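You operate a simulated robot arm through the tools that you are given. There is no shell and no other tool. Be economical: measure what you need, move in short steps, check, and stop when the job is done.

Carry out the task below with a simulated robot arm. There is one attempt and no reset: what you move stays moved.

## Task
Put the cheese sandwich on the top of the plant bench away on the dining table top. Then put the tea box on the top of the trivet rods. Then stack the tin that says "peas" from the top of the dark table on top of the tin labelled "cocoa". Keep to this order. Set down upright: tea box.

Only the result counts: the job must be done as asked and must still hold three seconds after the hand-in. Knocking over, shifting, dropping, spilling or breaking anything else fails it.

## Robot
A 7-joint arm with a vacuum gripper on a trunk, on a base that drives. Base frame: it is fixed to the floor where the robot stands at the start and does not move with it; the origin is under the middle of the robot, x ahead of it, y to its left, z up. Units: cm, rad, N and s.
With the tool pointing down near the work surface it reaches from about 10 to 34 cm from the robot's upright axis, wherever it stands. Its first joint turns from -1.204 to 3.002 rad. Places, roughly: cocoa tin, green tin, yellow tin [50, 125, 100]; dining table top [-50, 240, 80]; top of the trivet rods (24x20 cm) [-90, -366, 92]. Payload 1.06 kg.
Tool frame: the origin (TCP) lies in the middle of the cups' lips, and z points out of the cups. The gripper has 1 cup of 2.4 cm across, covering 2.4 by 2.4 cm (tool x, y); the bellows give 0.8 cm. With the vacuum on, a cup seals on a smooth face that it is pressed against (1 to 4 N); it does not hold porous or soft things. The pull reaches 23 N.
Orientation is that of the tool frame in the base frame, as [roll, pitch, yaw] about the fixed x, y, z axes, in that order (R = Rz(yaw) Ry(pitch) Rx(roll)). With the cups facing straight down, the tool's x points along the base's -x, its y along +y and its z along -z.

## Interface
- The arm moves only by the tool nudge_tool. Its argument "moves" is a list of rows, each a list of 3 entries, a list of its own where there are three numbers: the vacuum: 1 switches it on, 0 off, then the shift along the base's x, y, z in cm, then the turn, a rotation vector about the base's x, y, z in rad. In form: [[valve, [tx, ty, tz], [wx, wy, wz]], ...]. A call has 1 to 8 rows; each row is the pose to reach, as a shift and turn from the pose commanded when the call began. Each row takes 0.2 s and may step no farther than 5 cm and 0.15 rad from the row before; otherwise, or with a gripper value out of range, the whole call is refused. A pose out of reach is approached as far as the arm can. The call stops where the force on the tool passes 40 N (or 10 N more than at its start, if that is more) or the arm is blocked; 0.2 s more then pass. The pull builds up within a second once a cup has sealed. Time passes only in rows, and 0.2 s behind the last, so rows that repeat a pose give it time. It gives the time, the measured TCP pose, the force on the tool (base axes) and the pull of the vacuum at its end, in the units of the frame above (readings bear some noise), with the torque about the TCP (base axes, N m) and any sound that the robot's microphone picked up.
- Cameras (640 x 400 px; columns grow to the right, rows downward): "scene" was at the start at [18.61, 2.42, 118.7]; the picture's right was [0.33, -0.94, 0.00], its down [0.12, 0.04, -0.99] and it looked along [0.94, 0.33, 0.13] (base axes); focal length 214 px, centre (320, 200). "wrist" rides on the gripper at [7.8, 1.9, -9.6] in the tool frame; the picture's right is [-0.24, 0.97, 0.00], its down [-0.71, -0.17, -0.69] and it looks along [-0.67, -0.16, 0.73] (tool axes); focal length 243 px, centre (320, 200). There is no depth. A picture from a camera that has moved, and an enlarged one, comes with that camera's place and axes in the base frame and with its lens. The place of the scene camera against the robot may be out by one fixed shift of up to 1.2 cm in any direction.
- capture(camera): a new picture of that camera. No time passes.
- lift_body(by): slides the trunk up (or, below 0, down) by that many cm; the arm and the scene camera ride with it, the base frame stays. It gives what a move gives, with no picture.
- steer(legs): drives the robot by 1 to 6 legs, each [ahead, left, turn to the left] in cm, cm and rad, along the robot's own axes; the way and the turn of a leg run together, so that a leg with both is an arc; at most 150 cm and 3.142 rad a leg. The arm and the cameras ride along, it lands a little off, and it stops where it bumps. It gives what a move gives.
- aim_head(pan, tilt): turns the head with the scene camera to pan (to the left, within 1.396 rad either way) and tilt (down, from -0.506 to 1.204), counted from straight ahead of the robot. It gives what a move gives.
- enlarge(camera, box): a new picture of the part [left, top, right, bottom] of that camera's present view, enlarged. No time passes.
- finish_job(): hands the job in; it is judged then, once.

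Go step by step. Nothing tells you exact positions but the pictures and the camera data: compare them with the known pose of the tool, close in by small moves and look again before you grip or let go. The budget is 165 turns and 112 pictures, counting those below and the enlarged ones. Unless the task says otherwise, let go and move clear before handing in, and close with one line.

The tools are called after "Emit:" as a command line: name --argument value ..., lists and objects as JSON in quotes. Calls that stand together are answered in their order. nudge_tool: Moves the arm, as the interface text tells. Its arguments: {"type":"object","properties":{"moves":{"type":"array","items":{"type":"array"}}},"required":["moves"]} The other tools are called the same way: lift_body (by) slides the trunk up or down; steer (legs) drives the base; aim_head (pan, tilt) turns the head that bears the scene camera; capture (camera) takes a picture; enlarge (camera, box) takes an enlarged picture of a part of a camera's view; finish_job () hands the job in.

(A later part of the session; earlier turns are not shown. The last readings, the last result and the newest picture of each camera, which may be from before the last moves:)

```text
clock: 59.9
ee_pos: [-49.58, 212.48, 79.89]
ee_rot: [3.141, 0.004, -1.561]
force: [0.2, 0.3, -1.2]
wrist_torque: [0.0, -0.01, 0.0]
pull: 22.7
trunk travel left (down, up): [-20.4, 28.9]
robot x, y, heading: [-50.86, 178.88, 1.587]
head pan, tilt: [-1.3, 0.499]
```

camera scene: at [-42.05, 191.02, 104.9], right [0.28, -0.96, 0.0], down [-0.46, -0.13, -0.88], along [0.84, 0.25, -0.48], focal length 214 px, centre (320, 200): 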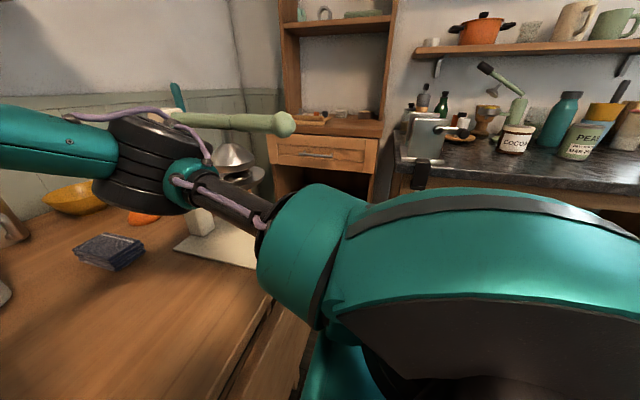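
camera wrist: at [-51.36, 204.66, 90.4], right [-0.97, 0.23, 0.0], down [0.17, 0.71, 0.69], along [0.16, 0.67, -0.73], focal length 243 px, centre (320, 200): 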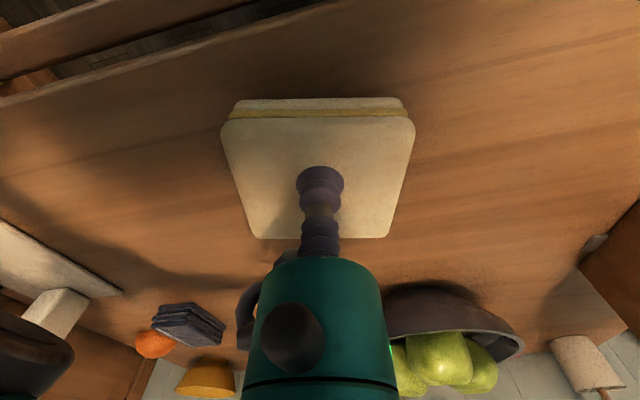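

Emit:
nudge_tool --moves '[[1, [0, 0, -0.5], [0, 0, 0]], [1, [0, 0, -0.7], [0, 0, 0]], [1, [0, 0, -0.7], [0, 0, 0]]]'

Emit:
capture --camera "scene"

```text
clock: 60.7
ee_pos: [-49.51, 212.53, 79.16]
ee_rot: [3.141, 0.004, -1.56]
force: [0.9, -0.8, -1.0]
wrist_torque: [0.0, -0.02, 0.0]
pull: 22.4
trunk travel left (down, up): [-20.4, 28.9]
robot x, y, heading: [-50.78, 178.78, 1.583]
head pan, tilt: [-1.3, 0.499]
```

```text
76 pictures are left
camera scene: at [-42.08, 193.51, 104.9], right [0.28, -0.96, 0.0], down [-0.46, -0.13, -0.88], along [0.84, 0.25, -0.48], focal length 214 px, centre (320, 200)
```

scene: 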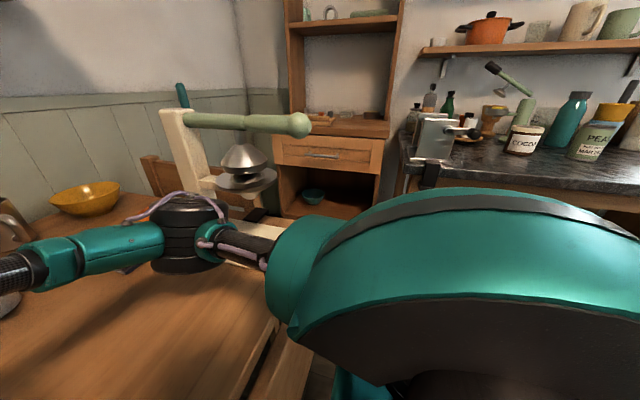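

Emit:
nudge_tool --moves '[[1, [0, 0, -0.4], [0, 0, 0]], [1, [0, 0, -0.6], [0, 0, 0]], [1, [0, 0, -0.6], [0, 0, 0]]]'

Emit:
capture --camera "wrist"

```text
clock: 61.5
ee_pos: [-49.69, 212.47, 78.8]
ee_rot: [-3.141, 0.006, -1.565]
force: [0.6, 4.5, 14.8]
wrist_torque: [-0.03, -0.03, 0.01]
pull: 22.8
trunk travel left (down, up): [-20.4, 28.9]
robot x, y, heading: [-50.88, 178.83, 1.581]
head pan, tilt: [-1.3, 0.499]
```

```text
75 pictures are left
camera wrist: at [-51.46, 204.59, 88.28], right [-0.97, 0.23, 0.0], down [0.17, 0.71, 0.69], along [0.16, 0.67, -0.73], focal length 243 px, centre (320, 200)
```

wrist: 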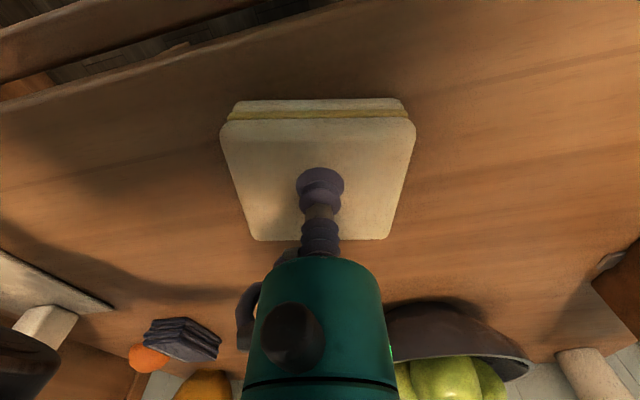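

Contact (14.8 N upward). Sandwich rests flat on the table; releasing and backing straight up.

Emit:
nudge_tool --moves '[[0, [0, 0, 0.3], [0, 0, 0]], [0, [0, 0, 0.3], [0, 0, 0]], [0, [0, 0, 0.3], [0, 0, 0]], [0, [0, 0, 0.3], [0, 0, 0]], [0, [0, 0, 0.3], [0, 0, 0]]]'

```text
clock: 62.7
ee_pos: [-49.62, 212.55, 79.08]
ee_rot: [3.141, 0.004, -1.562]
force: [0.4, -0.4, 0.4]
wrist_torque: [-0.01, 0.0, 0.0]
pull: 0.1
trunk travel left (down, up): [-20.4, 28.9]
robot x, y, heading: [-51.17, 178.97, 1.58]
head pan, tilt: [-1.3, 0.499]
```

Emit:
nudge_tool --moves '[[0, [0, 0, 1], [0, 0, 0]], [0, [0, 0, 4], [0, 0, 0]], [0, [0, 0, 8], [0, 0, 0]], [0, [0, 0, 12], [0, 0, 0]], [0, [0, 0, 16], [0, 0, 0]], [0, [0, 0, 20], [0, 0, 0]], [0, [0, 0, 24], [0, 0, 0]], [0, [0, 0, 24], [0, 0, 0]]]'

Emit:
capture --camera "wrist"

```text
clock: 64.5
ee_pos: [-49.68, 212.54, 103.15]
ee_rot: [3.14, 0.004, -1.563]
force: [-0.3, -0.1, -0.3]
wrist_torque: [0.01, 0.01, -0.01]
pull: 0.0
trunk travel left (down, up): [-20.4, 28.9]
robot x, y, heading: [-50.62, 178.65, 1.585]
head pan, tilt: [-1.3, 0.499]
```

```text
74 pictures are left
camera wrist: at [-51.53, 204.61, 112.69], right [-0.97, 0.23, 0.0], down [0.16, 0.71, 0.69], along [0.16, 0.67, -0.73], focal length 243 px, centre (320, 200)
```

wrist: 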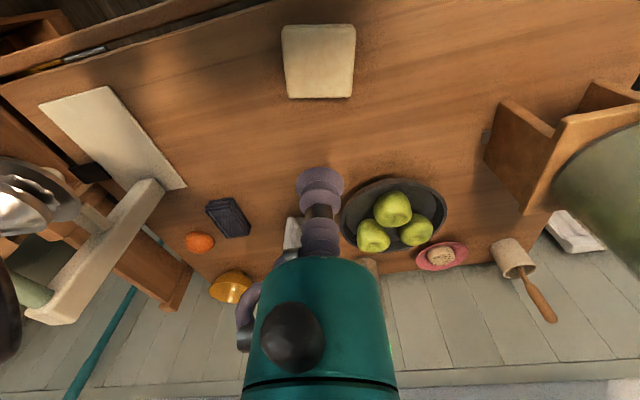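

The sandwich is placed cleanly. Now back off, raise the trunk, and search for the tea box.

Emit:
steer --legs '[[-30, 0, 0], [0, -25, 0]]'

Emit:
lift_body --by 8

Emit:
capture --camera "scene"

```text
clock: 68.0
ee_pos: [-24.47, 182.86, 103.22]
ee_rot: [-3.141, 0.003, -1.561]
force: [0.1, -0.6, 0.0]
wrist_torque: [0.03, 0.01, 0.01]
pull: 0.0
trunk travel left (down, up): [-20.4, 28.9]
robot x, y, heading: [-25.42, 149.48, 1.585]
head pan, tilt: [-1.3, 0.499]
```

```text
clock: 69.1
ee_pos: [-24.51, 182.84, 111.09]
ee_rot: [3.14, 0.002, -1.559]
force: [0.2, 0.2, 0.1]
wrist_torque: [-0.01, -0.03, 0.0]
pull: 0.1
trunk travel left (down, up): [-28.4, 20.9]
robot x, y, heading: [-25.16, 149.14, 1.585]
head pan, tilt: [-1.3, 0.499]
```

```text
73 pictures are left
camera scene: at [-16.81, 161.85, 112.94], right [0.28, -0.96, 0.0], down [-0.46, -0.13, -0.88], along [0.84, 0.25, -0.48], focal length 214 px, centre (320, 200)
```

scene: 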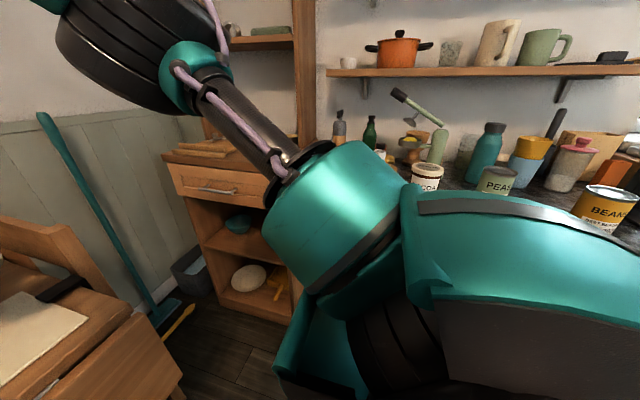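

Turning right to face the dark table, then inspecting it.

Emit:
steer --legs '[[0, 0, -1.57]]'

Emit:
nudge_tool --moves '[[0, [-3, 3, 0], [0, 0, 0.1]], [0, [-5, 7, 0], [0, 0, 0.2]], [0, [-7, 11, 0], [0, 0, 0.3]], [0, [-9, 15, 0], [0, 0, 0.4]], [0, [-9, 15, 0], [0, 0, 0.4]]]'

Emit:
aim_head --pan -0.5 --tilt 0.4

Emit:
capture --camera "scene"

Emit:
capture --camera "wrist"

```text
clock: 73.3
ee_pos: [8.23, 148.95, 111.21]
ee_rot: [3.141, 0.002, -3.113]
force: [0.4, -0.4, 0.3]
wrist_torque: [0.02, 0.01, 0.02]
pull: 0.0
trunk travel left (down, up): [-28.4, 20.9]
robot x, y, heading: [-25.32, 149.17, 0.036]
head pan, tilt: [-1.3, 0.499]
```

```text
clock: 74.5
ee_pos: [-0.62, 163.92, 111.0]
ee_rot: [-3.141, 0.002, -2.713]
force: [-0.2, -0.3, 0.3]
wrist_torque: [0.05, 0.02, -0.01]
pull: 0.1
trunk travel left (down, up): [-28.4, 20.9]
robot x, y, heading: [-25.22, 149.13, 0.032]
head pan, tilt: [-1.3, 0.499]
```

```text
clock: 75.6
ee_pos: [-0.78, 163.99, 110.97]
ee_rot: [-3.141, 0.005, -2.714]
force: [0.3, 0.5, -0.5]
wrist_torque: [0.0, 0.0, 0.03]
pull: 0.1
trunk travel left (down, up): [-28.4, 20.9]
robot x, y, heading: [-25.35, 149.4, 0.031]
head pan, tilt: [-0.499, 0.4]
```

```text
72 pictures are left
camera scene: at [-6.66, 144.97, 113.85], right [-0.45, -0.89, 0.0], down [-0.35, 0.18, -0.92], along [0.82, -0.42, -0.39], focal length 214 px, centre (320, 200)
```

scene: 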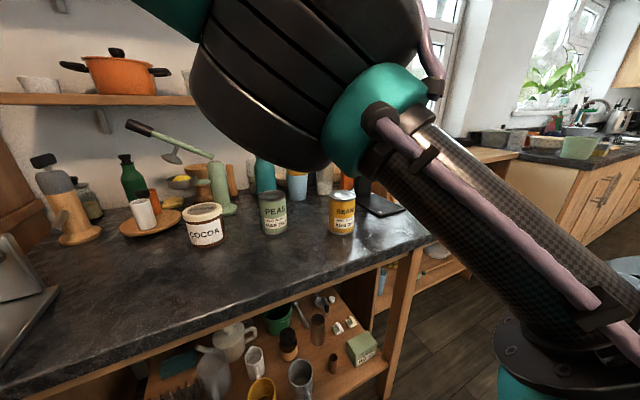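

```text
71 pictures are left
camera wrist: at [-8.67, 162.4, 120.48], right [-0.19, 0.98, 0.0], down [0.71, 0.14, 0.69], along [0.68, 0.13, -0.73], focal length 243 px, centre (320, 200)
```

wrist: 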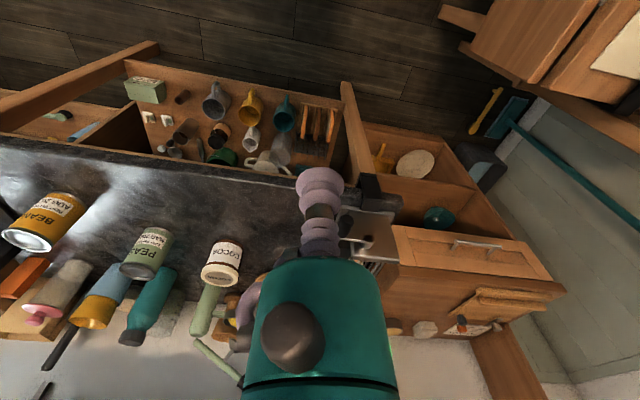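

A green labelled box sits on the low shelf of the dark table. Enlarging it to read it.

Emit:
enlarge --camera "scene" --box '[280, 280, 420, 390]'

Emit:
enlarge --camera "wrist" --box '[100, 60, 240, 170]'

```text
3.64 times, centred on (350, 335) of scene
camera zoom: at [-6.66, 144.97, 113.85], right [-0.45, -0.89, 0.0], down [-0.35, 0.18, -0.92], along [0.82, -0.42, -0.39], focal length 780 px, centre (211, -291)
```

zoom: 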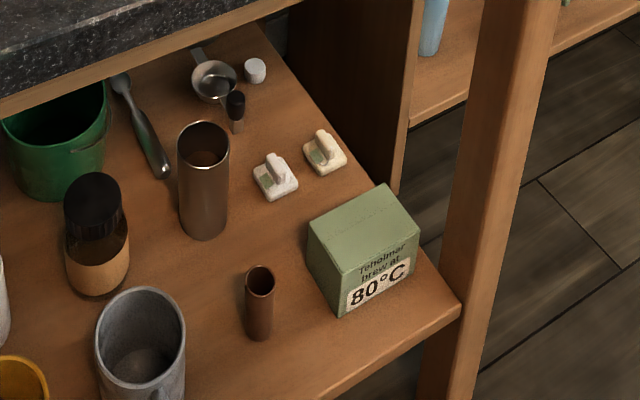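

```text
3.64 times, centred on (170, 115) of wrist
camera zoom: at [-8.67, 162.4, 120.48], right [-0.19, 0.98, 0.0], down [0.71, 0.14, 0.69], along [0.68, 0.13, -0.73], focal length 882 px, centre (866, 509)
```

zoom: 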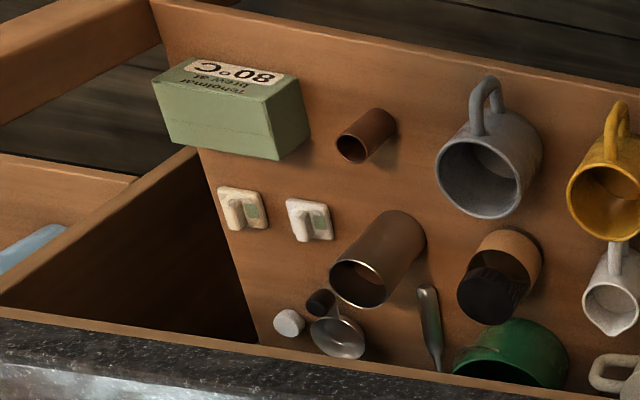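

The tea box ("Teholmar brew at 80 °C") stands on the low shelf at about (34, 105.5), top z≈31, label face towards me at x≈31. It's under the tabletop and beside a leg, so I plan to grip its front face with the tool horizontal; first I'll move back and test that pose in free space.

Emit:
steer --legs '[[-20, 0, -0.03], [0, -43, 0]]'

Emit:
aim_head --pan -1.0 --tilt 0.3

Emit:
nudge_tool --moves '[[0, [0, 0, 0], [0, -0.14, 0]], [0, [0, 0, -2], [0, -0.28, 0]], [0, [0, 0, -4], [0, -0.42, 0]], [0, [0, 0, -6], [0, -0.56, 0]], [0, [0, 0, -6], [0, -0.56, 0]]]'

Emit:
capture --camera "scene"

```text
clock: 79.5
ee_pos: [-20.55, 119.75, 110.93]
ee_rot: [3.142, 0.004, -2.743]
force: [-0.2, 0.5, 0.1]
wrist_torque: [0.0, 0.01, -0.01]
pull: 0.1
trunk travel left (down, up): [-28.4, 20.9]
robot x, y, heading: [-45.62, 105.77, 0.001]
head pan, tilt: [-0.499, 0.4]
```

```text
clock: 80.4
ee_pos: [-20.46, 119.78, 110.94]
ee_rot: [-3.14, 0.002, -2.742]
force: [-0.5, 0.7, -0.2]
wrist_torque: [-0.03, -0.01, 0.0]
pull: 0.1
trunk travel left (down, up): [-28.4, 20.9]
robot x, y, heading: [-45.39, 105.97, 0.001]
head pan, tilt: [-1.0, 0.3]
```

```text
clock: 81.6
ee_pos: [-20.51, 119.66, 105.0]
ee_rot: [-2.9, 0.517, -2.68]
force: [0.8, -0.1, -1.0]
wrist_torque: [0.03, 0.0, 0.02]
pull: 0.0
trunk travel left (down, up): [-28.4, 20.9]
robot x, y, heading: [-45.42, 105.73, 0.003]
head pan, tilt: [-1.0, 0.3]
```

```text
68 pictures are left
camera scene: at [-30.01, 97.48, 114.78], right [-0.84, -0.54, 0.0], down [-0.16, 0.25, -0.96], along [0.52, -0.8, -0.3], focal length 214 px, centre (320, 200)
```

scene: 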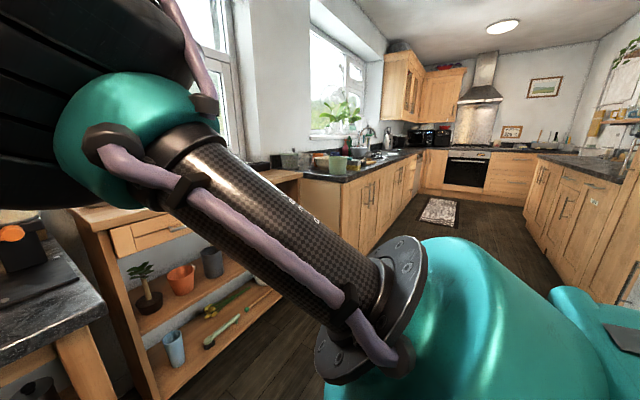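

The pose is progressing freely. Continuing the pitch to horizontal.

Emit:
nudge_tool --moves '[[0, [0, 0, -1], [0, -0.14, 0]], [0, [0, 0, -2], [0, -0.28, 0]], [0, [0, 0, -3], [0, -0.42, 0]], [0, [0, 0, -4], [0, -0.56, 0]], [0, [0, 0, -5], [0, -0.7, 0]], [0, [0, 0, -6], [0, -0.84, 0]], [0, [0, 0, -7], [0, -0.98, 0]], [0, [0, 0, -7], [0, -1.01, 0]]]'

Emit:
capture --camera "scene"

Emit:
capture --camera "wrist"

```text
clock: 82.3
ee_pos: [-20.29, 120.01, 103.04]
ee_rot: [-2.726, 0.811, -2.582]
force: [-1.3, 2.6, 0.2]
wrist_torque: [-0.03, -0.01, -0.54]
pull: 0.0
trunk travel left (down, up): [-28.4, 20.9]
robot x, y, heading: [-45.56, 105.44, -0.0]
head pan, tilt: [-1.0, 0.3]
stopped in row 3: the force on the tool passed its limit (the readings are from after the stop); the commanded pose is now the measured one
```

```text
67 pictures are left
camera scene: at [-29.93, 97.52, 114.8], right [-0.83, -0.55, 0.0], down [-0.16, 0.24, -0.96], along [0.53, -0.8, -0.29], focal length 214 px, centre (320, 200)
```

scene: 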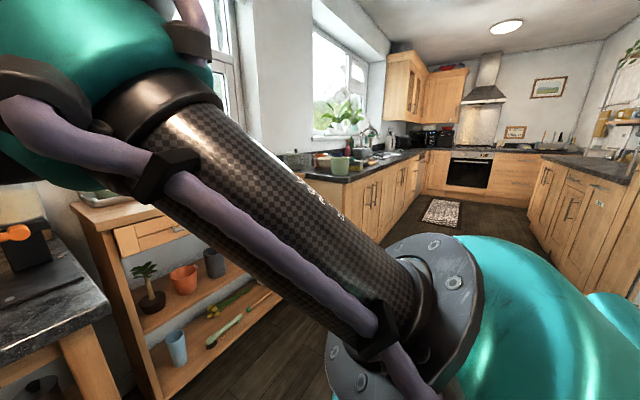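

```text
66 pictures are left
camera wrist: at [-32.76, 118.77, 102.75], right [-0.09, 0.99, -0.1], down [-0.08, 0.09, 0.99], along [0.99, 0.1, 0.07], focal length 243 px, centre (320, 200)
```

wrist: 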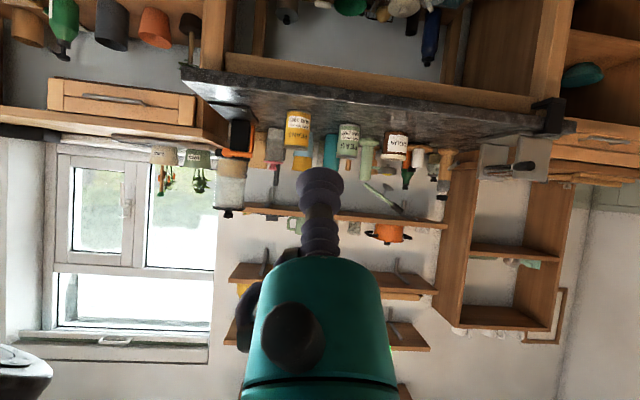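

The arm brushed the head; I'll pan the head further away and extend the tool forward before rotating further.

Emit:
aim_head --pan -1.39 --tilt 0.3

Emit:
nudge_tool --moves '[[0, [3, 0, -1], [0, 0, 0]], [0, [6, 0, -2], [0, 0, 0]], [0, [9, 0, -3], [0, -0.1, 0]], [0, [12, 0, -4], [0, -0.2, 0]], [0, [15, 0, -5], [0, -0.3, 0]], [0, [17, 0, -6], [0, -0.4, 0]], [0, [17, 0, -6], [0, -0.4, 0]]]'

Emit:
capture --camera "scene"

```text
clock: 83.2
ee_pos: [-20.04, 119.92, 102.7]
ee_rot: [-2.719, 0.809, -2.584]
force: [-0.3, -0.1, -0.3]
wrist_torque: [0.03, 0.01, 0.01]
pull: 0.1
trunk travel left (down, up): [-28.4, 20.9]
robot x, y, heading: [-45.21, 105.92, 0.001]
head pan, tilt: [-1.389, 0.3]
```

```text
clock: 84.8
ee_pos: [-3.3, 119.98, 96.93]
ee_rot: [-2.239, 1.108, -2.178]
force: [0.2, -0.4, -1.0]
wrist_torque: [-0.02, 0.0, 0.0]
pull: 0.1
trunk travel left (down, up): [-28.4, 20.9]
robot x, y, heading: [-45.44, 105.25, 0.002]
head pan, tilt: [-1.389, 0.3]
```

```text
65 pictures are left
camera scene: at [-33.36, 96.14, 114.78], right [-0.98, -0.18, 0.0], down [-0.05, 0.29, -0.96], along [0.17, -0.94, -0.3], focal length 214 px, centre (320, 200)
```

scene: 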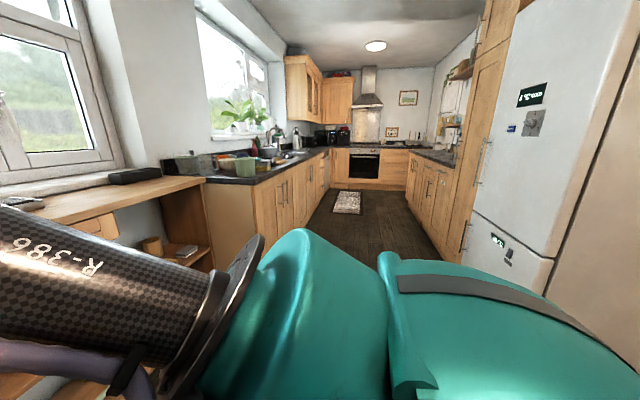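

Next I'll finish the pitch to horizontal and roll the tool so the wrist camera comes out sideways or above.

Emit:
nudge_tool --moves '[[0, [0, 0, 0], [0, -0.14, 0]], [0, [0, 0, 0], [0, -0.28, 0]], [0, [0, 0, 0], [0, -0.28, 0]]]'

Emit:
nudge_tool --moves '[[0, [0, 0, 0], [-0.15, 0, 0]], [0, [0, 0, 0], [-0.3, 0, 0]], [0, [0, 0, 0], [-0.45, 0, 0]], [0, [0, 0, 0], [-0.6, 0, 0]], [0, [0, 0, 0], [-0.75, 0, 0]], [0, [0, 0, 0], [-0.9, 0, 0]], [0, [0, 0, 0], [-1.05, 0, 0]], [0, [0, 0, 0], [-1.19, 0, 0]]]'

Emit:
nudge_tool --moves '[[0, [0, 0, 0], [-0.15, 0, 0]], [0, [0, 0, 0], [-0.3, 0, 0]], [0, [0, 0, 0], [-0.45, 0, 0]], [0, [0, 0, 0], [-0.6, 0, 0]], [0, [0, 0, 0], [-0.75, 0, 0]], [0, [0, 0, 0], [-0.9, 0, 0]], [0, [0, 0, 0], [-1.05, 0, 0]], [0, [0, 0, 0], [-1.19, 0, 0]]]'

Emit:
capture --camera "wrist"

```text
clock: 85.6
ee_pos: [-3.36, 119.9, 96.82]
ee_rot: [-1.569, 1.198, -1.563]
force: [0.7, 0.2, 0.1]
wrist_torque: [0.02, 0.02, 0.03]
pull: 0.1
trunk travel left (down, up): [-28.4, 20.9]
robot x, y, heading: [-45.36, 105.66, 0.001]
head pan, tilt: [-1.389, 0.3]
```

```text
clock: 87.4
ee_pos: [-3.24, 119.92, 96.89]
ee_rot: [-1.582, 0.005, -1.569]
force: [-0.5, -0.5, 0.1]
wrist_torque: [-0.01, -0.01, 0.01]
pull: 0.1
trunk travel left (down, up): [-28.4, 20.9]
robot x, y, heading: [-45.56, 105.77, 0.009]
head pan, tilt: [-1.389, 0.3]
```

```text
clock: 89.2
ee_pos: [1.92, 104.15, 88.97]
ee_rot: [-1.576, -1.162, -1.561]
force: [0.3, -0.1, -0.6]
wrist_torque: [0.02, -0.04, -0.01]
pull: 0.1
out of reach, approached as far as the arm can: row 4, 5, 6, 7, 8
trunk travel left (down, up): [-28.4, 20.9]
robot x, y, heading: [-45.79, 105.84, 0.002]
head pan, tilt: [-1.389, 0.3]
```

```text
64 pictures are left
camera wrist: at [-7.64, 99.27, 95.4], right [0.0, -0.8, -0.6], down [-0.69, 0.44, -0.58], along [0.73, 0.42, -0.55], focal length 243 px, centre (320, 200)
```

wrist: 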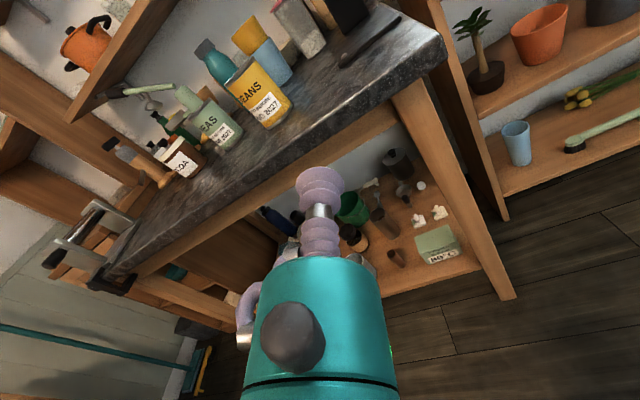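

Excellent: the tool is horizontal along +x with the camera above it. Tea box is visible. Now lower the trunk fully.

Emit:
lift_body --by -28

Emit:
nudge_tool --moves '[[0, [-1, -2, -5], [0, 0, 0]], [0, [-1, -4, -10], [0, 0, 0]], [0, [-1, -6, -14], [0, 0, 0]], [0, [-1, -8, -18], [0, 0, 0]], [0, [-1, -8, -22], [0, 0, 0]], [0, [-1, -8, -22], [0, 0, 0]]]'

Emit:
capture --camera "wrist"

Emit:
capture --camera "scene"

```text
clock: 92.0
ee_pos: [5.27, 104.32, 51.95]
ee_rot: [-2.122, -1.099, -1.063]
force: [-0.3, -0.8, -0.3]
wrist_torque: [-0.02, 0.01, 0.0]
pull: 0.0
trunk travel left (down, up): [-0.4, 48.9]
robot x, y, heading: [-45.59, 106.01, 0.001]
head pan, tilt: [-1.389, 0.3]
```

```text
refused: row 1 steps farther than a row can; nothing moved
```

```text
63 pictures are left
camera wrist: at [-2.48, 99.37, 60.48], right [-0.14, -0.8, -0.59], down [-0.81, 0.44, -0.4], along [0.57, 0.42, -0.7], focal length 243 px, centre (320, 200)
```

wrist: 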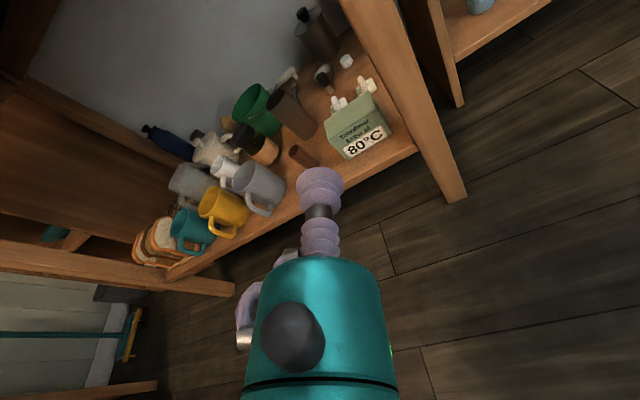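

```text
62 pictures are left
camera scene: at [-25.0, 96.16, 86.07], right [-0.98, -0.18, 0.0], down [-0.05, 0.29, -0.96], along [0.17, -0.94, -0.3], focal length 214 px, centre (320, 200)
```

scene: 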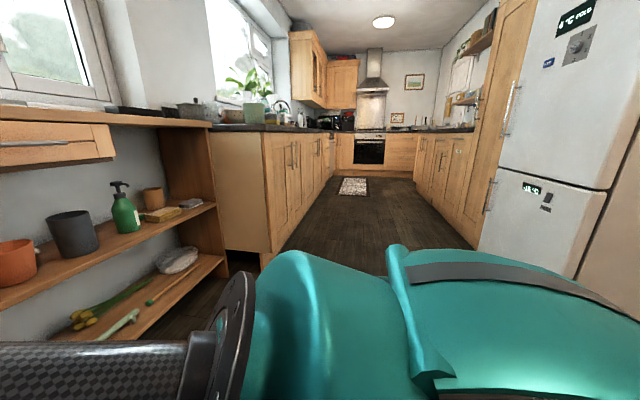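

The command pose lags behind the reachable one; I'll bring it back in line towards the actual pose.

Emit:
nudge_tool --moves '[[0, [0, -2.8, -3.6], [0, 0, 0]], [0, [0, -5.6, -7.2], [0, 0, 0]], [0, [0, -8.4, -10.8], [0, 0, 0]], [0, [0, -11.2, -14.4], [0, 0, 0]], [0, [0, -14, -18], [0, 0, 0]], [0, [0, -14, -22.5], [0, 0, 0]], [0, [0, -14, -22.5], [0, 0, 0]]]'

Emit:
capture --camera "wrist"

```text
clock: 93.6
ee_pos: [0.1, 99.96, 44.02]
ee_rot: [-2.123, -1.097, -1.066]
force: [-0.4, -0.3, -0.1]
wrist_torque: [0.01, -0.02, 0.01]
pull: 0.1
out of reach, approached as far as the arm can: row 2, 3, 4, 5, 6, 7
trunk travel left (down, up): [-0.4, 48.9]
robot x, y, heading: [-45.45, 105.9, 0.007]
head pan, tilt: [-1.389, 0.3]
```

```text
61 pictures are left
camera wrist: at [-7.59, 95.11, 52.58], right [-0.14, -0.8, -0.59], down [-0.81, 0.44, -0.4], along [0.57, 0.42, -0.7], focal length 243 px, centre (320, 200)
```

wrist: 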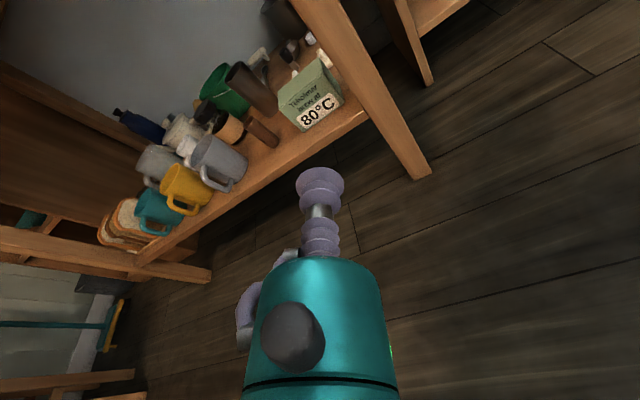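

The limit may stem from the roll angle near a joint stop. I'll roll back some, level the tool, and test lower positions.

Emit:
nudge_tool --moves '[[0, [0, 0, 0], [0.14, 0, 0]], [0, [0, 0, 0], [0.28, 0, 0]], [0, [0, 0, 0], [0.42, 0, 0]], [0, [0, 0, 0], [0.56, 0, 0]], [0, [0, 0, 0], [0.7, 0, 0]], [0, [0, 0, 0], [0.7, 0, 0]]]'

Emit:
nudge_tool --moves '[[0, [0, 0, 0], [0, -0.12, 0]], [0, [0, 0, 0], [0, -0.24, 0]], [0, [0, 0, -3], [0, -0.24, 0]], [0, [0, 0, -6], [0, -0.24, 0]], [0, [0, 0, -9], [0, -0.24, 0]], [0, [0, 0, -9], [0, -0.24, 0]]]'

```text
clock: 95.0
ee_pos: [1.25, 101.82, 45.65]
ee_rot: [-1.774, -0.436, -1.324]
force: [0.5, 0.0, 0.7]
wrist_torque: [0.0, 0.0, -0.02]
pull: 0.0
out of reach, approached as far as the arm can: row 2, 3, 4, 5, 6
trunk travel left (down, up): [-0.4, 48.9]
robot x, y, heading: [-45.54, 105.76, 0.004]
head pan, tilt: [-1.389, 0.3]
```

```text
clock: 96.4
ee_pos: [5.34, 108.24, 46.66]
ee_rot: [-1.513, -0.483, -1.442]
force: [0.7, 0.0, 0.4]
wrist_torque: [0.0, 0.0, -0.04]
pull: 0.2
out of reach, approached as far as the arm can: row 1, 2, 3, 4, 5, 6
trunk travel left (down, up): [-0.4, 48.9]
robot x, y, heading: [-45.35, 105.67, 0.005]
head pan, tilt: [-1.389, 0.3]
```

Testing whether a shorter reach allows going lower.

Emit:
nudge_tool --moves '[[0, [-4, 0, -2], [0, 0, 0]], [0, [-8, 0, -4], [0, 0, 0]], [0, [-12, 0, -6], [0, 0, 0]], [0, [-15, 0, -9], [0, 0, 0]], [0, [-15, 0, -13], [0, 0, 0]], [0, [-15, 0, -17], [0, 0, 0]], [0, [-15, 0, -17], [0, 0, 0]]]'

Emit:
capture --camera "scene"

```text
clock: 98.0
ee_pos: [3.25, 108.7, 41.46]
ee_rot: [-1.616, -0.485, -1.452]
force: [-0.1, -0.7, 0.4]
wrist_torque: [0.01, 0.01, 0.02]
pull: 0.0
out of reach, approached as far as the arm can: row 1, 2, 3, 4, 5, 6, 7
trunk travel left (down, up): [-0.4, 48.9]
robot x, y, heading: [-45.6, 105.84, 0.002]
head pan, tilt: [-1.389, 0.3]
```

```text
60 pictures are left
camera scene: at [-25.0, 96.16, 86.07], right [-0.98, -0.18, 0.0], down [-0.05, 0.29, -0.96], along [0.17, -0.94, -0.3], focal length 214 px, centre (320, 200)
```

scene: 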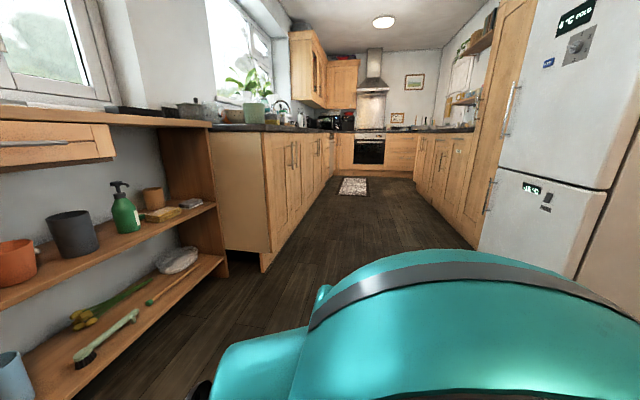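

Let me look at the arm's configuration directly.

Emit:
aim_head --pan -0.2 --tilt 0.9

Emit:
capture --camera "scene"

```text
clock: 99.4
ee_pos: [3.2, 108.77, 41.46]
ee_rot: [-1.613, -0.483, -1.452]
force: [0.3, -0.1, -0.3]
wrist_torque: [0.01, 0.0, 0.03]
pull: 0.1
trunk travel left (down, up): [-0.4, 48.9]
robot x, y, heading: [-45.87, 105.67, 0.002]
head pan, tilt: [-0.201, 0.901]
```

```text
59 pictures are left
camera scene: at [-19.31, 103.85, 80.84], right [-0.2, -0.98, 0.0], down [-0.77, 0.15, -0.62], along [0.61, -0.12, -0.78], focal length 214 px, centre (320, 200)
```

scene: 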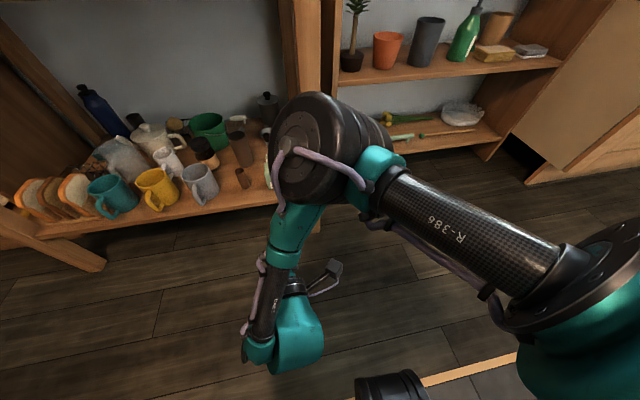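

Now I see the elbow sticking out ahead, which would foul the table. Better: stand north of the box facing -y with the tool pointing left (+x), so the elbow stays outside. Turning in free space first.

Emit:
steer --legs '[[0, 0, -1.57]]'

Emit:
nudge_tool --moves '[[0, [2, 1, 1], [0, 0, 0.14]], [0, [4, 3, 2], [0, 0, 0.28]], [0, [7, 5, 3], [0, 0, 0.42]], [0, [9, 7, 4], [0, 0, 0.56]], [0, [11, 9, 5], [0, 0, 0.7]], [0, [12, 10, 5], [0, 0, 0.78]], [0, [12, 10, 5], [0, 0, 0.78]]]'

Emit:
capture --camera "scene"

```text
clock: 103.6
ee_pos: [-41.88, 56.97, 41.52]
ee_rot: [-1.615, -0.482, -3.011]
force: [-0.2, 0.4, 0.8]
wrist_torque: [-0.02, 0.0, -0.03]
pull: 0.1
trunk travel left (down, up): [-0.4, 48.9]
robot x, y, heading: [-45.82, 105.51, -1.554]
head pan, tilt: [-0.201, 0.901]
```

```text
clock: 105.2
ee_pos: [-29.63, 69.87, 58.55]
ee_rot: [-1.717, -0.451, -2.249]
force: [0.3, -0.3, -0.1]
wrist_torque: [0.0, -0.03, 0.01]
pull: 0.1
out of reach, approached as far as the arm can: row 1, 2, 3, 4, 5, 6, 7
trunk travel left (down, up): [-0.4, 48.9]
robot x, y, heading: [-45.68, 105.91, -1.557]
head pan, tilt: [-0.201, 0.901]
```

```text
58 pictures are left
camera scene: at [-46.64, 79.04, 80.84], right [-0.98, 0.18, 0.0], down [0.14, 0.77, -0.62], along [-0.11, -0.61, -0.78], focal length 214 px, centre (320, 200)
```

scene: 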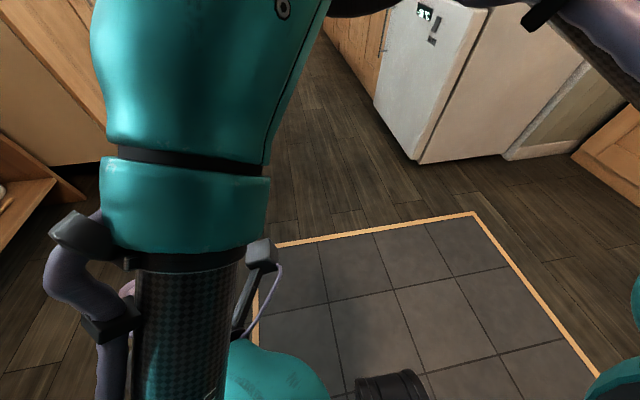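

Emit:
nudge_tool --moves '[[0, [1, 1, 0], [0, 0, 0.14]], [0, [2, 3, 0], [0, 0, 0.28]], [0, [3, 5, 0], [0, 0, 0.42]], [0, [4, 7, 0], [0, 0, 0.56]], [0, [5, 9, 0], [0, 0, 0.7]], [0, [6, 10, 0], [0, 0, 0.8]], [0, [6, 10, 0], [0, 0, 0.8]]]'

Emit:
capture --camera "scene"

Emit:
capture --camera "wrist"

```text
clock: 106.0
ee_pos: [-28.95, 71.65, 56.85]
ee_rot: [-1.848, -0.585, -2.06]
force: [0.1, 0.7, 0.1]
wrist_torque: [-0.01, -0.01, 0.01]
pull: 0.1
out of reach, approached as far as the arm can: row 1, 2, 3, 4
trunk travel left (down, up): [-0.4, 48.9]
robot x, y, heading: [-45.67, 105.75, -1.553]
head pan, tilt: [-0.201, 0.901]
stopped in row 4: the arm was blocked; the commanded pose is now the measured one
```

```text
57 pictures are left
camera scene: at [-46.64, 79.04, 80.84], right [-0.98, 0.18, 0.0], down [0.14, 0.77, -0.62], along [-0.11, -0.61, -0.78], focal length 214 px, centre (320, 200)
```

scene: 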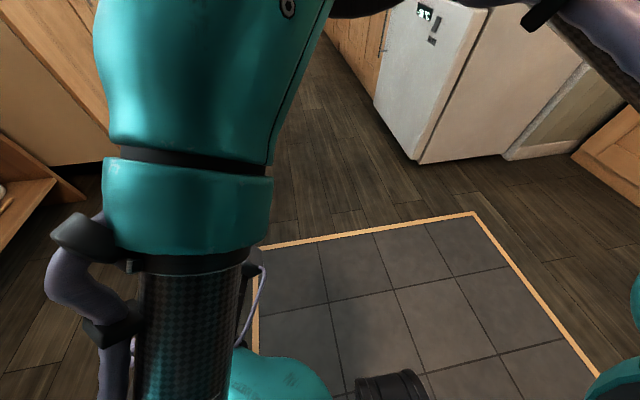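

```text
56 pictures are left
camera wrist: at [-40.33, 70.88, 61.86], right [-0.39, -0.16, -0.91], down [-0.17, 0.98, -0.1], along [0.91, 0.12, -0.4], focal length 243 px, centre (320, 200)
```

wrist: 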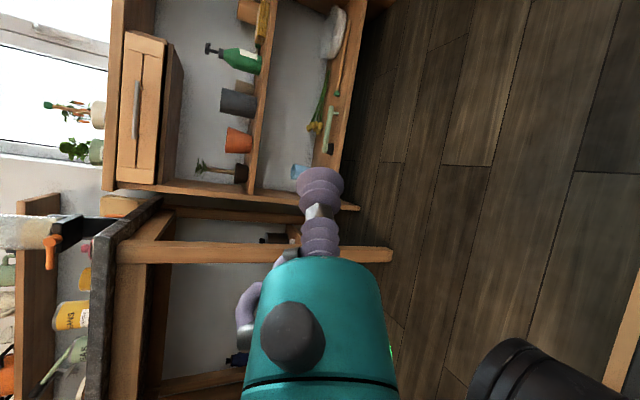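

That configuration gets blocked near the body. New plan: a tool-down grasp at full stretch (arm nearly straight, so the elbow stays narrow). First I raise the trunk and unwind the tool.

Emit:
lift_body --by 22

Emit:
aim_head --pan -1.39 --tilt 0.3

Emit:
nudge_tool --moves '[[0, [0, -3, 0], [0, 0, 0]], [0, [0, -6, 0], [0, 0, 0]], [0, [0, -9, 0], [0.1, -0.08, -0.03]], [0, [0, -12, 0], [0.21, -0.16, -0.06]], [0, [0, -12, 0], [0.32, -0.24, -0.09]], [0, [0, -12, 0], [0.43, -0.32, -0.12]], [0, [0, -12, 0], [0.54, -0.4, -0.15]]]'

```text
clock: 108.3
ee_pos: [-28.86, 73.94, 83.1]
ee_rot: [-1.764, -0.693, -2.118]
force: [-0.3, 0.6, 0.3]
wrist_torque: [0.01, -0.01, -0.01]
pull: 0.1
trunk travel left (down, up): [-22.4, 26.9]
robot x, y, heading: [-45.66, 105.78, -1.558]
head pan, tilt: [-0.201, 0.901]
```

```text
clock: 109.7
ee_pos: [-28.77, 74.1, 83.16]
ee_rot: [-1.765, -0.703, -2.112]
force: [0.6, 0.0, -0.4]
wrist_torque: [0.01, -0.01, 0.01]
pull: 0.0
trunk travel left (down, up): [-22.4, 26.9]
robot x, y, heading: [-45.6, 105.56, -1.558]
head pan, tilt: [-1.389, 0.3]
```

```text
clock: 111.3
ee_pos: [-28.63, 62.12, 84.18]
ee_rot: [-1.835, -0.133, -2.257]
force: [1.1, 0.6, -0.3]
wrist_torque: [-0.02, 0.07, -0.03]
pull: 0.0
out of reach, approached as far as the arm can: row 1, 2, 3, 4, 5, 6, 7
trunk travel left (down, up): [-22.4, 26.9]
robot x, y, heading: [-45.51, 105.5, -1.555]
head pan, tilt: [-1.389, 0.3]
```

Emit:
nudge_tool --moves '[[0, [-1, -1, 0], [0.101, -0.089, -0.036]], [0, [-2, -2, 0], [0.203, -0.179, -0.073]], [0, [-3, -3, 0], [0.304, -0.268, -0.109]], [0, [-4, -4, 0], [0.405, -0.358, -0.145]], [0, [-5, -5, 0], [0.507, -0.447, -0.181]], [0, [-5, -5, 0], [0.608, -0.537, -0.218]], [0, [-5, -5, 0], [0.71, -0.626, -0.254]], [0, [-5, -5, 0], [0.811, -0.716, -0.29]]]'

Emit:
nudge_tool --moves '[[0, [0, 0, 0], [0.09, 0.1, 0]], [0, [0, 0, 0], [0.18, 0.2, 0]], [0, [0, 0, 0], [0.27, 0.3, 0]], [0, [0, 0, 0], [0.36, 0.4, 0]], [0, [0, 0, 0], [0.45, 0.5, 0]], [0, [0, 0, 0], [0.54, 0.6, 0]], [0, [0, 0, 0], [0.54, 0.6, 0]]]'

```text
clock: 113.1
ee_pos: [-34.05, 57.2, 84.36]
ee_rot: [-2.022, 0.938, -2.669]
force: [0.1, 0.1, 0.6]
wrist_torque: [-0.01, 0.02, -0.02]
pull: 0.1
trunk travel left (down, up): [-22.4, 26.9]
robot x, y, heading: [-45.66, 106.01, -1.55]
head pan, tilt: [-1.389, 0.3]
```

```text
clock: 114.7
ee_pos: [-33.95, 57.21, 84.31]
ee_rot: [-2.652, 0.62, -3.12]
force: [0.2, 0.1, 0.0]
wrist_torque: [0.0, 0.02, 0.01]
pull: 0.1
out of reach, approached as far as the arm can: row 5, 6, 7
trunk travel left (down, up): [-22.4, 26.9]
robot x, y, heading: [-45.59, 105.96, -1.556]
head pan, tilt: [-1.389, 0.3]
```

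Emit:
nudge_tool --moves '[[0, [0, 4, 2], [0.05, 0.06, 0]], [0, [0, 8, 4], [0.12, 0.14, 0]], [0, [0, 12, 6], [0.2, 0.23, 0]], [0, [0, 15, 8], [0.28, 0.32, 0]], [0, [-2, 17, 10], [0.36, 0.41, 0]], [0, [-4, 18, 10], [0.44, 0.5, 0]], [0, [-4, 18, 10], [0.507, 0.577, 0]], [0, [-4, 18, 10], [0.507, 0.577, 0]]]'

Emit:
capture --camera "scene"

```text
clock: 116.5
ee_pos: [-38.02, 75.25, 94.41]
ee_rot: [-3.14, 0.0, 3.004]
force: [1.0, 1.0, 0.1]
wrist_torque: [-0.03, 0.01, -0.01]
pull: 0.0
trunk travel left (down, up): [-22.4, 26.9]
robot x, y, heading: [-45.84, 105.86, -1.554]
head pan, tilt: [-1.389, 0.3]
```

```text
55 pictures are left
camera scene: at [-54.51, 91.55, 108.84], right [-0.2, 0.98, 0.0], down [0.29, 0.06, -0.96], along [-0.94, -0.19, -0.3], focal length 214 px, centre (320, 200)
```

scene: 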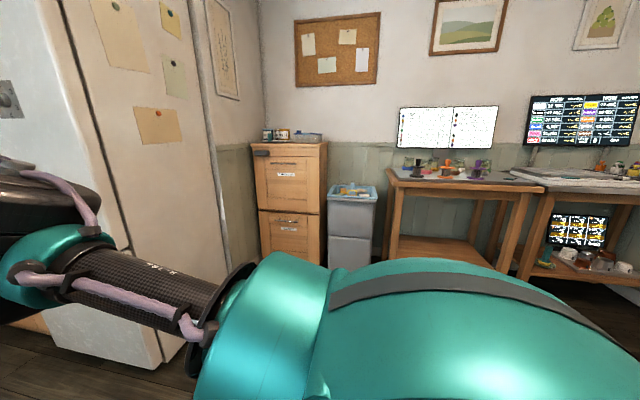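

Tool-down is restored. Now I'll turn its yaw to nominal, lower the trunk, and test the low tool-down posture here in free space.

Emit:
nudge_tool --moves '[[0, [-1, 0, 0], [0, 0, -0.14]], [0, [-2, 0, 0], [0, 0, -0.28]], [0, [-3, -1, 0], [0, 0, -0.42]], [0, [-4, -1, 0], [0, 0, -0.56]], [0, [-5, -1, 0], [0, 0, -0.7]], [0, [-6, -1, 0], [0, 0, -0.84]], [0, [-7, -2, 0], [0, 0, -0.98]], [0, [-7.6, -2.4, 0], [0, 0, -1.12]]]'

Emit:
nudge_tool --moves '[[0, [0, 0, -4], [0, 0, -0.15]], [0, [0, 0, -8], [0, 0, -0.3]], [0, [0, 0, -12], [0, 0, -0.3]], [0, [0, 0, -16], [0, 0, -0.3]], [0, [0, 0, -16], [0, 0, -0.3]]]'

Emit:
lift_body --by -22

Emit:
nudge_tool --moves '[[0, [0, 0, -4], [0, 0, 0]], [0, [0, 0, -8], [0, 0, 0]], [0, [0, 0, -12], [0, 0, 0]], [0, [0, 0, -16], [0, 0, 0]], [0, [0, 0, -19], [0, 0, 0]], [0, [0, 0, -21], [0, 0, 0]], [0, [0, 0, -21], [0, 0, 0]]]'

Emit:
aim_head --pan -0.3 --tilt 0.9

Emit:
capture --camera "scene"

```text
clock: 118.3
ee_pos: [-45.69, 72.82, 94.3]
ee_rot: [-3.14, 0.001, 1.882]
force: [1.0, 0.1, -0.5]
wrist_torque: [-0.02, -0.03, -0.02]
pull: 0.1
trunk travel left (down, up): [-22.4, 26.9]
robot x, y, heading: [-45.47, 105.77, -1.558]
head pan, tilt: [-1.389, 0.3]
```

```text
clock: 119.5
ee_pos: [-45.67, 72.78, 78.21]
ee_rot: [-3.14, 0.001, 1.583]
force: [-0.1, 0.0, 0.3]
wrist_torque: [0.0, 0.0, 0.02]
pull: 0.0
trunk travel left (down, up): [-22.4, 26.9]
robot x, y, heading: [-45.34, 105.75, -1.555]
head pan, tilt: [-1.389, 0.3]
```

```text
clock: 121.9
ee_pos: [-45.65, 72.77, 56.47]
ee_rot: [-3.14, 0.004, 1.582]
force: [0.0, -0.2, 0.7]
wrist_torque: [-0.03, 0.0, 0.01]
pull: 0.2
trunk travel left (down, up): [-0.4, 48.9]
robot x, y, heading: [-45.68, 105.84, -1.556]
head pan, tilt: [-1.389, 0.3]
```

```text
clock: 123.5
ee_pos: [-45.79, 72.72, 35.27]
ee_rot: [-3.14, 0.001, 1.582]
force: [0.1, 0.1, 0.4]
wrist_torque: [0.01, -0.01, -0.02]
pull: 0.1
trunk travel left (down, up): [-0.4, 48.9]
robot x, y, heading: [-45.72, 105.99, -1.555]
head pan, tilt: [-1.389, 0.3]
```

```text
clock: 124.8
ee_pos: [-45.66, 72.86, 35.25]
ee_rot: [-3.138, 0.0, 1.582]
force: [1.0, -0.1, -0.1]
wrist_torque: [0.01, -0.01, -0.04]
pull: 0.1
trunk travel left (down, up): [-0.4, 48.9]
robot x, y, heading: [-45.67, 105.65, -1.554]
head pan, tilt: [-0.3, 0.901]
```

```text
54 pictures are left
camera scene: at [-47.37, 79.22, 80.84], right [-0.96, 0.28, 0.0], down [0.22, 0.75, -0.62], along [-0.17, -0.6, -0.78], focal length 214 px, centre (320, 200)
```

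scene: 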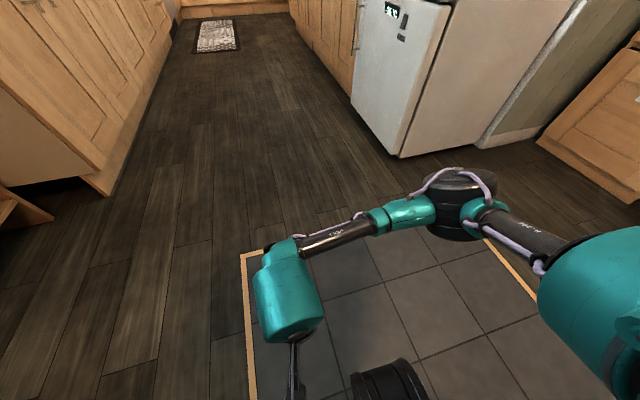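

This view is very telling: tool-down at z=35 works, with the elbow about 25 cm to the right. The arm can wrap in from the open right side of the table behind the leg. I'll test whether it also works with the trunk higher (so the head stays above the tabletop).

Emit:
aim_head --pan -1.39 --tilt 0.6

Emit:
lift_body --by 14

Emit:
nudge_tool --moves '[[0, [0, 0, -4], [0, 0, 0]], [0, [0, 0, -8], [0, 0, 0]], [0, [0, 0, -12], [0, 0, 0]], [0, [0, 0, -16], [0, 0, 0]], [0, [0, 0, -18], [0, 0, 0]], [0, [0, 0, -18], [0, 0, 0]]]'

Emit:
capture --camera "scene"

```text
clock: 126.1
ee_pos: [-45.56, 72.87, 35.21]
ee_rot: [-3.139, 0.001, 1.583]
force: [1.1, -0.2, 0.0]
wrist_torque: [0.0, -0.01, -0.01]
pull: 0.0
trunk travel left (down, up): [-0.4, 48.9]
robot x, y, heading: [-45.36, 105.6, -1.558]
head pan, tilt: [-1.389, 0.6]
```

```text
clock: 127.8
ee_pos: [-45.63, 72.78, 49.4]
ee_rot: [-3.141, 0.002, 1.584]
force: [0.0, 0.7, 0.0]
wrist_torque: [0.02, 0.02, 0.03]
pull: 0.0
trunk travel left (down, up): [-14.4, 34.9]
robot x, y, heading: [-45.39, 105.5, -1.556]
head pan, tilt: [-1.389, 0.6]
```

```text
clock: 129.2
ee_pos: [-45.73, 72.89, 31.49]
ee_rot: [-3.138, 0.001, 1.584]
force: [-0.2, 0.5, -0.2]
wrist_torque: [-0.02, 0.01, 0.0]
pull: 0.0
trunk travel left (down, up): [-14.4, 34.9]
robot x, y, heading: [-45.74, 105.78, -1.55]
head pan, tilt: [-1.389, 0.6]
```

```text
53 pictures are left
camera scene: at [-53.98, 88.97, 97.28], right [-0.2, 0.98, 0.0], down [0.55, 0.11, -0.83], along [-0.81, -0.16, -0.56], focal length 214 px, centre (320, 200)
```

scene: 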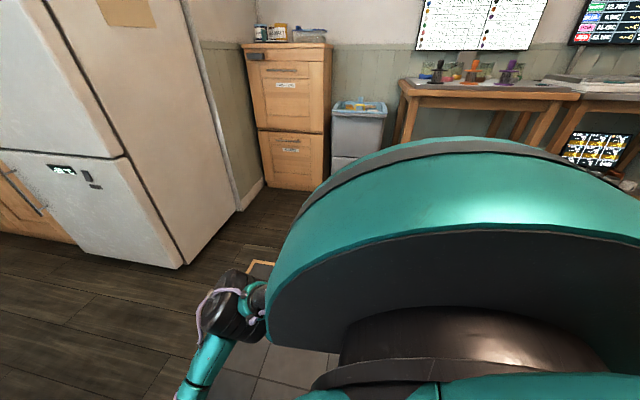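

Reachable at z=31.5 with the trunk 14 cm up. Now I check how far out the tool can go at this height.

Emit:
nudge_tool --moves '[[0, [0, -2, 0], [0, 0, 0]], [0, [0, -4, 0], [0, 0, 0]], [0, [0, -6, 0], [0, 0, 0]], [0, [0, -6, 0], [0, 0, 0]]]'

```text
clock: 130.2
ee_pos: [-45.43, 66.85, 31.35]
ee_rot: [-3.138, 0.001, 1.582]
force: [-0.4, -0.4, 0.5]
wrist_torque: [0.02, -0.03, 0.0]
pull: 0.0
trunk travel left (down, up): [-14.4, 34.9]
robot x, y, heading: [-45.61, 105.46, -1.551]
head pan, tilt: [-1.389, 0.6]
```

Emit:
nudge_tool --moves '[[0, [0, -3, 0], [0, 0, 0]], [0, [0, -6, 0], [0, 0, 0]], [0, [0, -9, 0], [0, 0, 0]], [0, [0, -9, 0], [0, 0, 0]]]'

Emit:
capture --camera "scene"

```text
clock: 131.2
ee_pos: [-45.72, 57.68, 31.29]
ee_rot: [-3.14, 0.0, 1.582]
force: [0.3, 0.2, -1.0]
wrist_torque: [0.01, 0.03, 0.02]
pull: 0.1
trunk travel left (down, up): [-14.4, 34.9]
robot x, y, heading: [-45.5, 105.81, -1.556]
head pan, tilt: [-1.389, 0.6]
```

```text
52 pictures are left
camera scene: at [-53.98, 88.97, 97.28], right [-0.2, 0.98, 0.0], down [0.55, 0.11, -0.83], along [-0.81, -0.16, -0.56], focal length 214 px, centre (320, 200)
```

scene: 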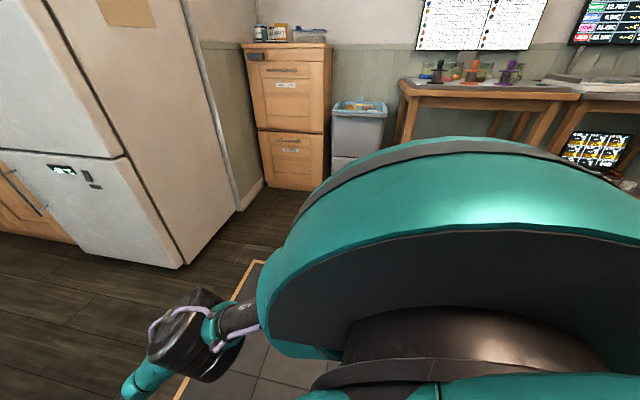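

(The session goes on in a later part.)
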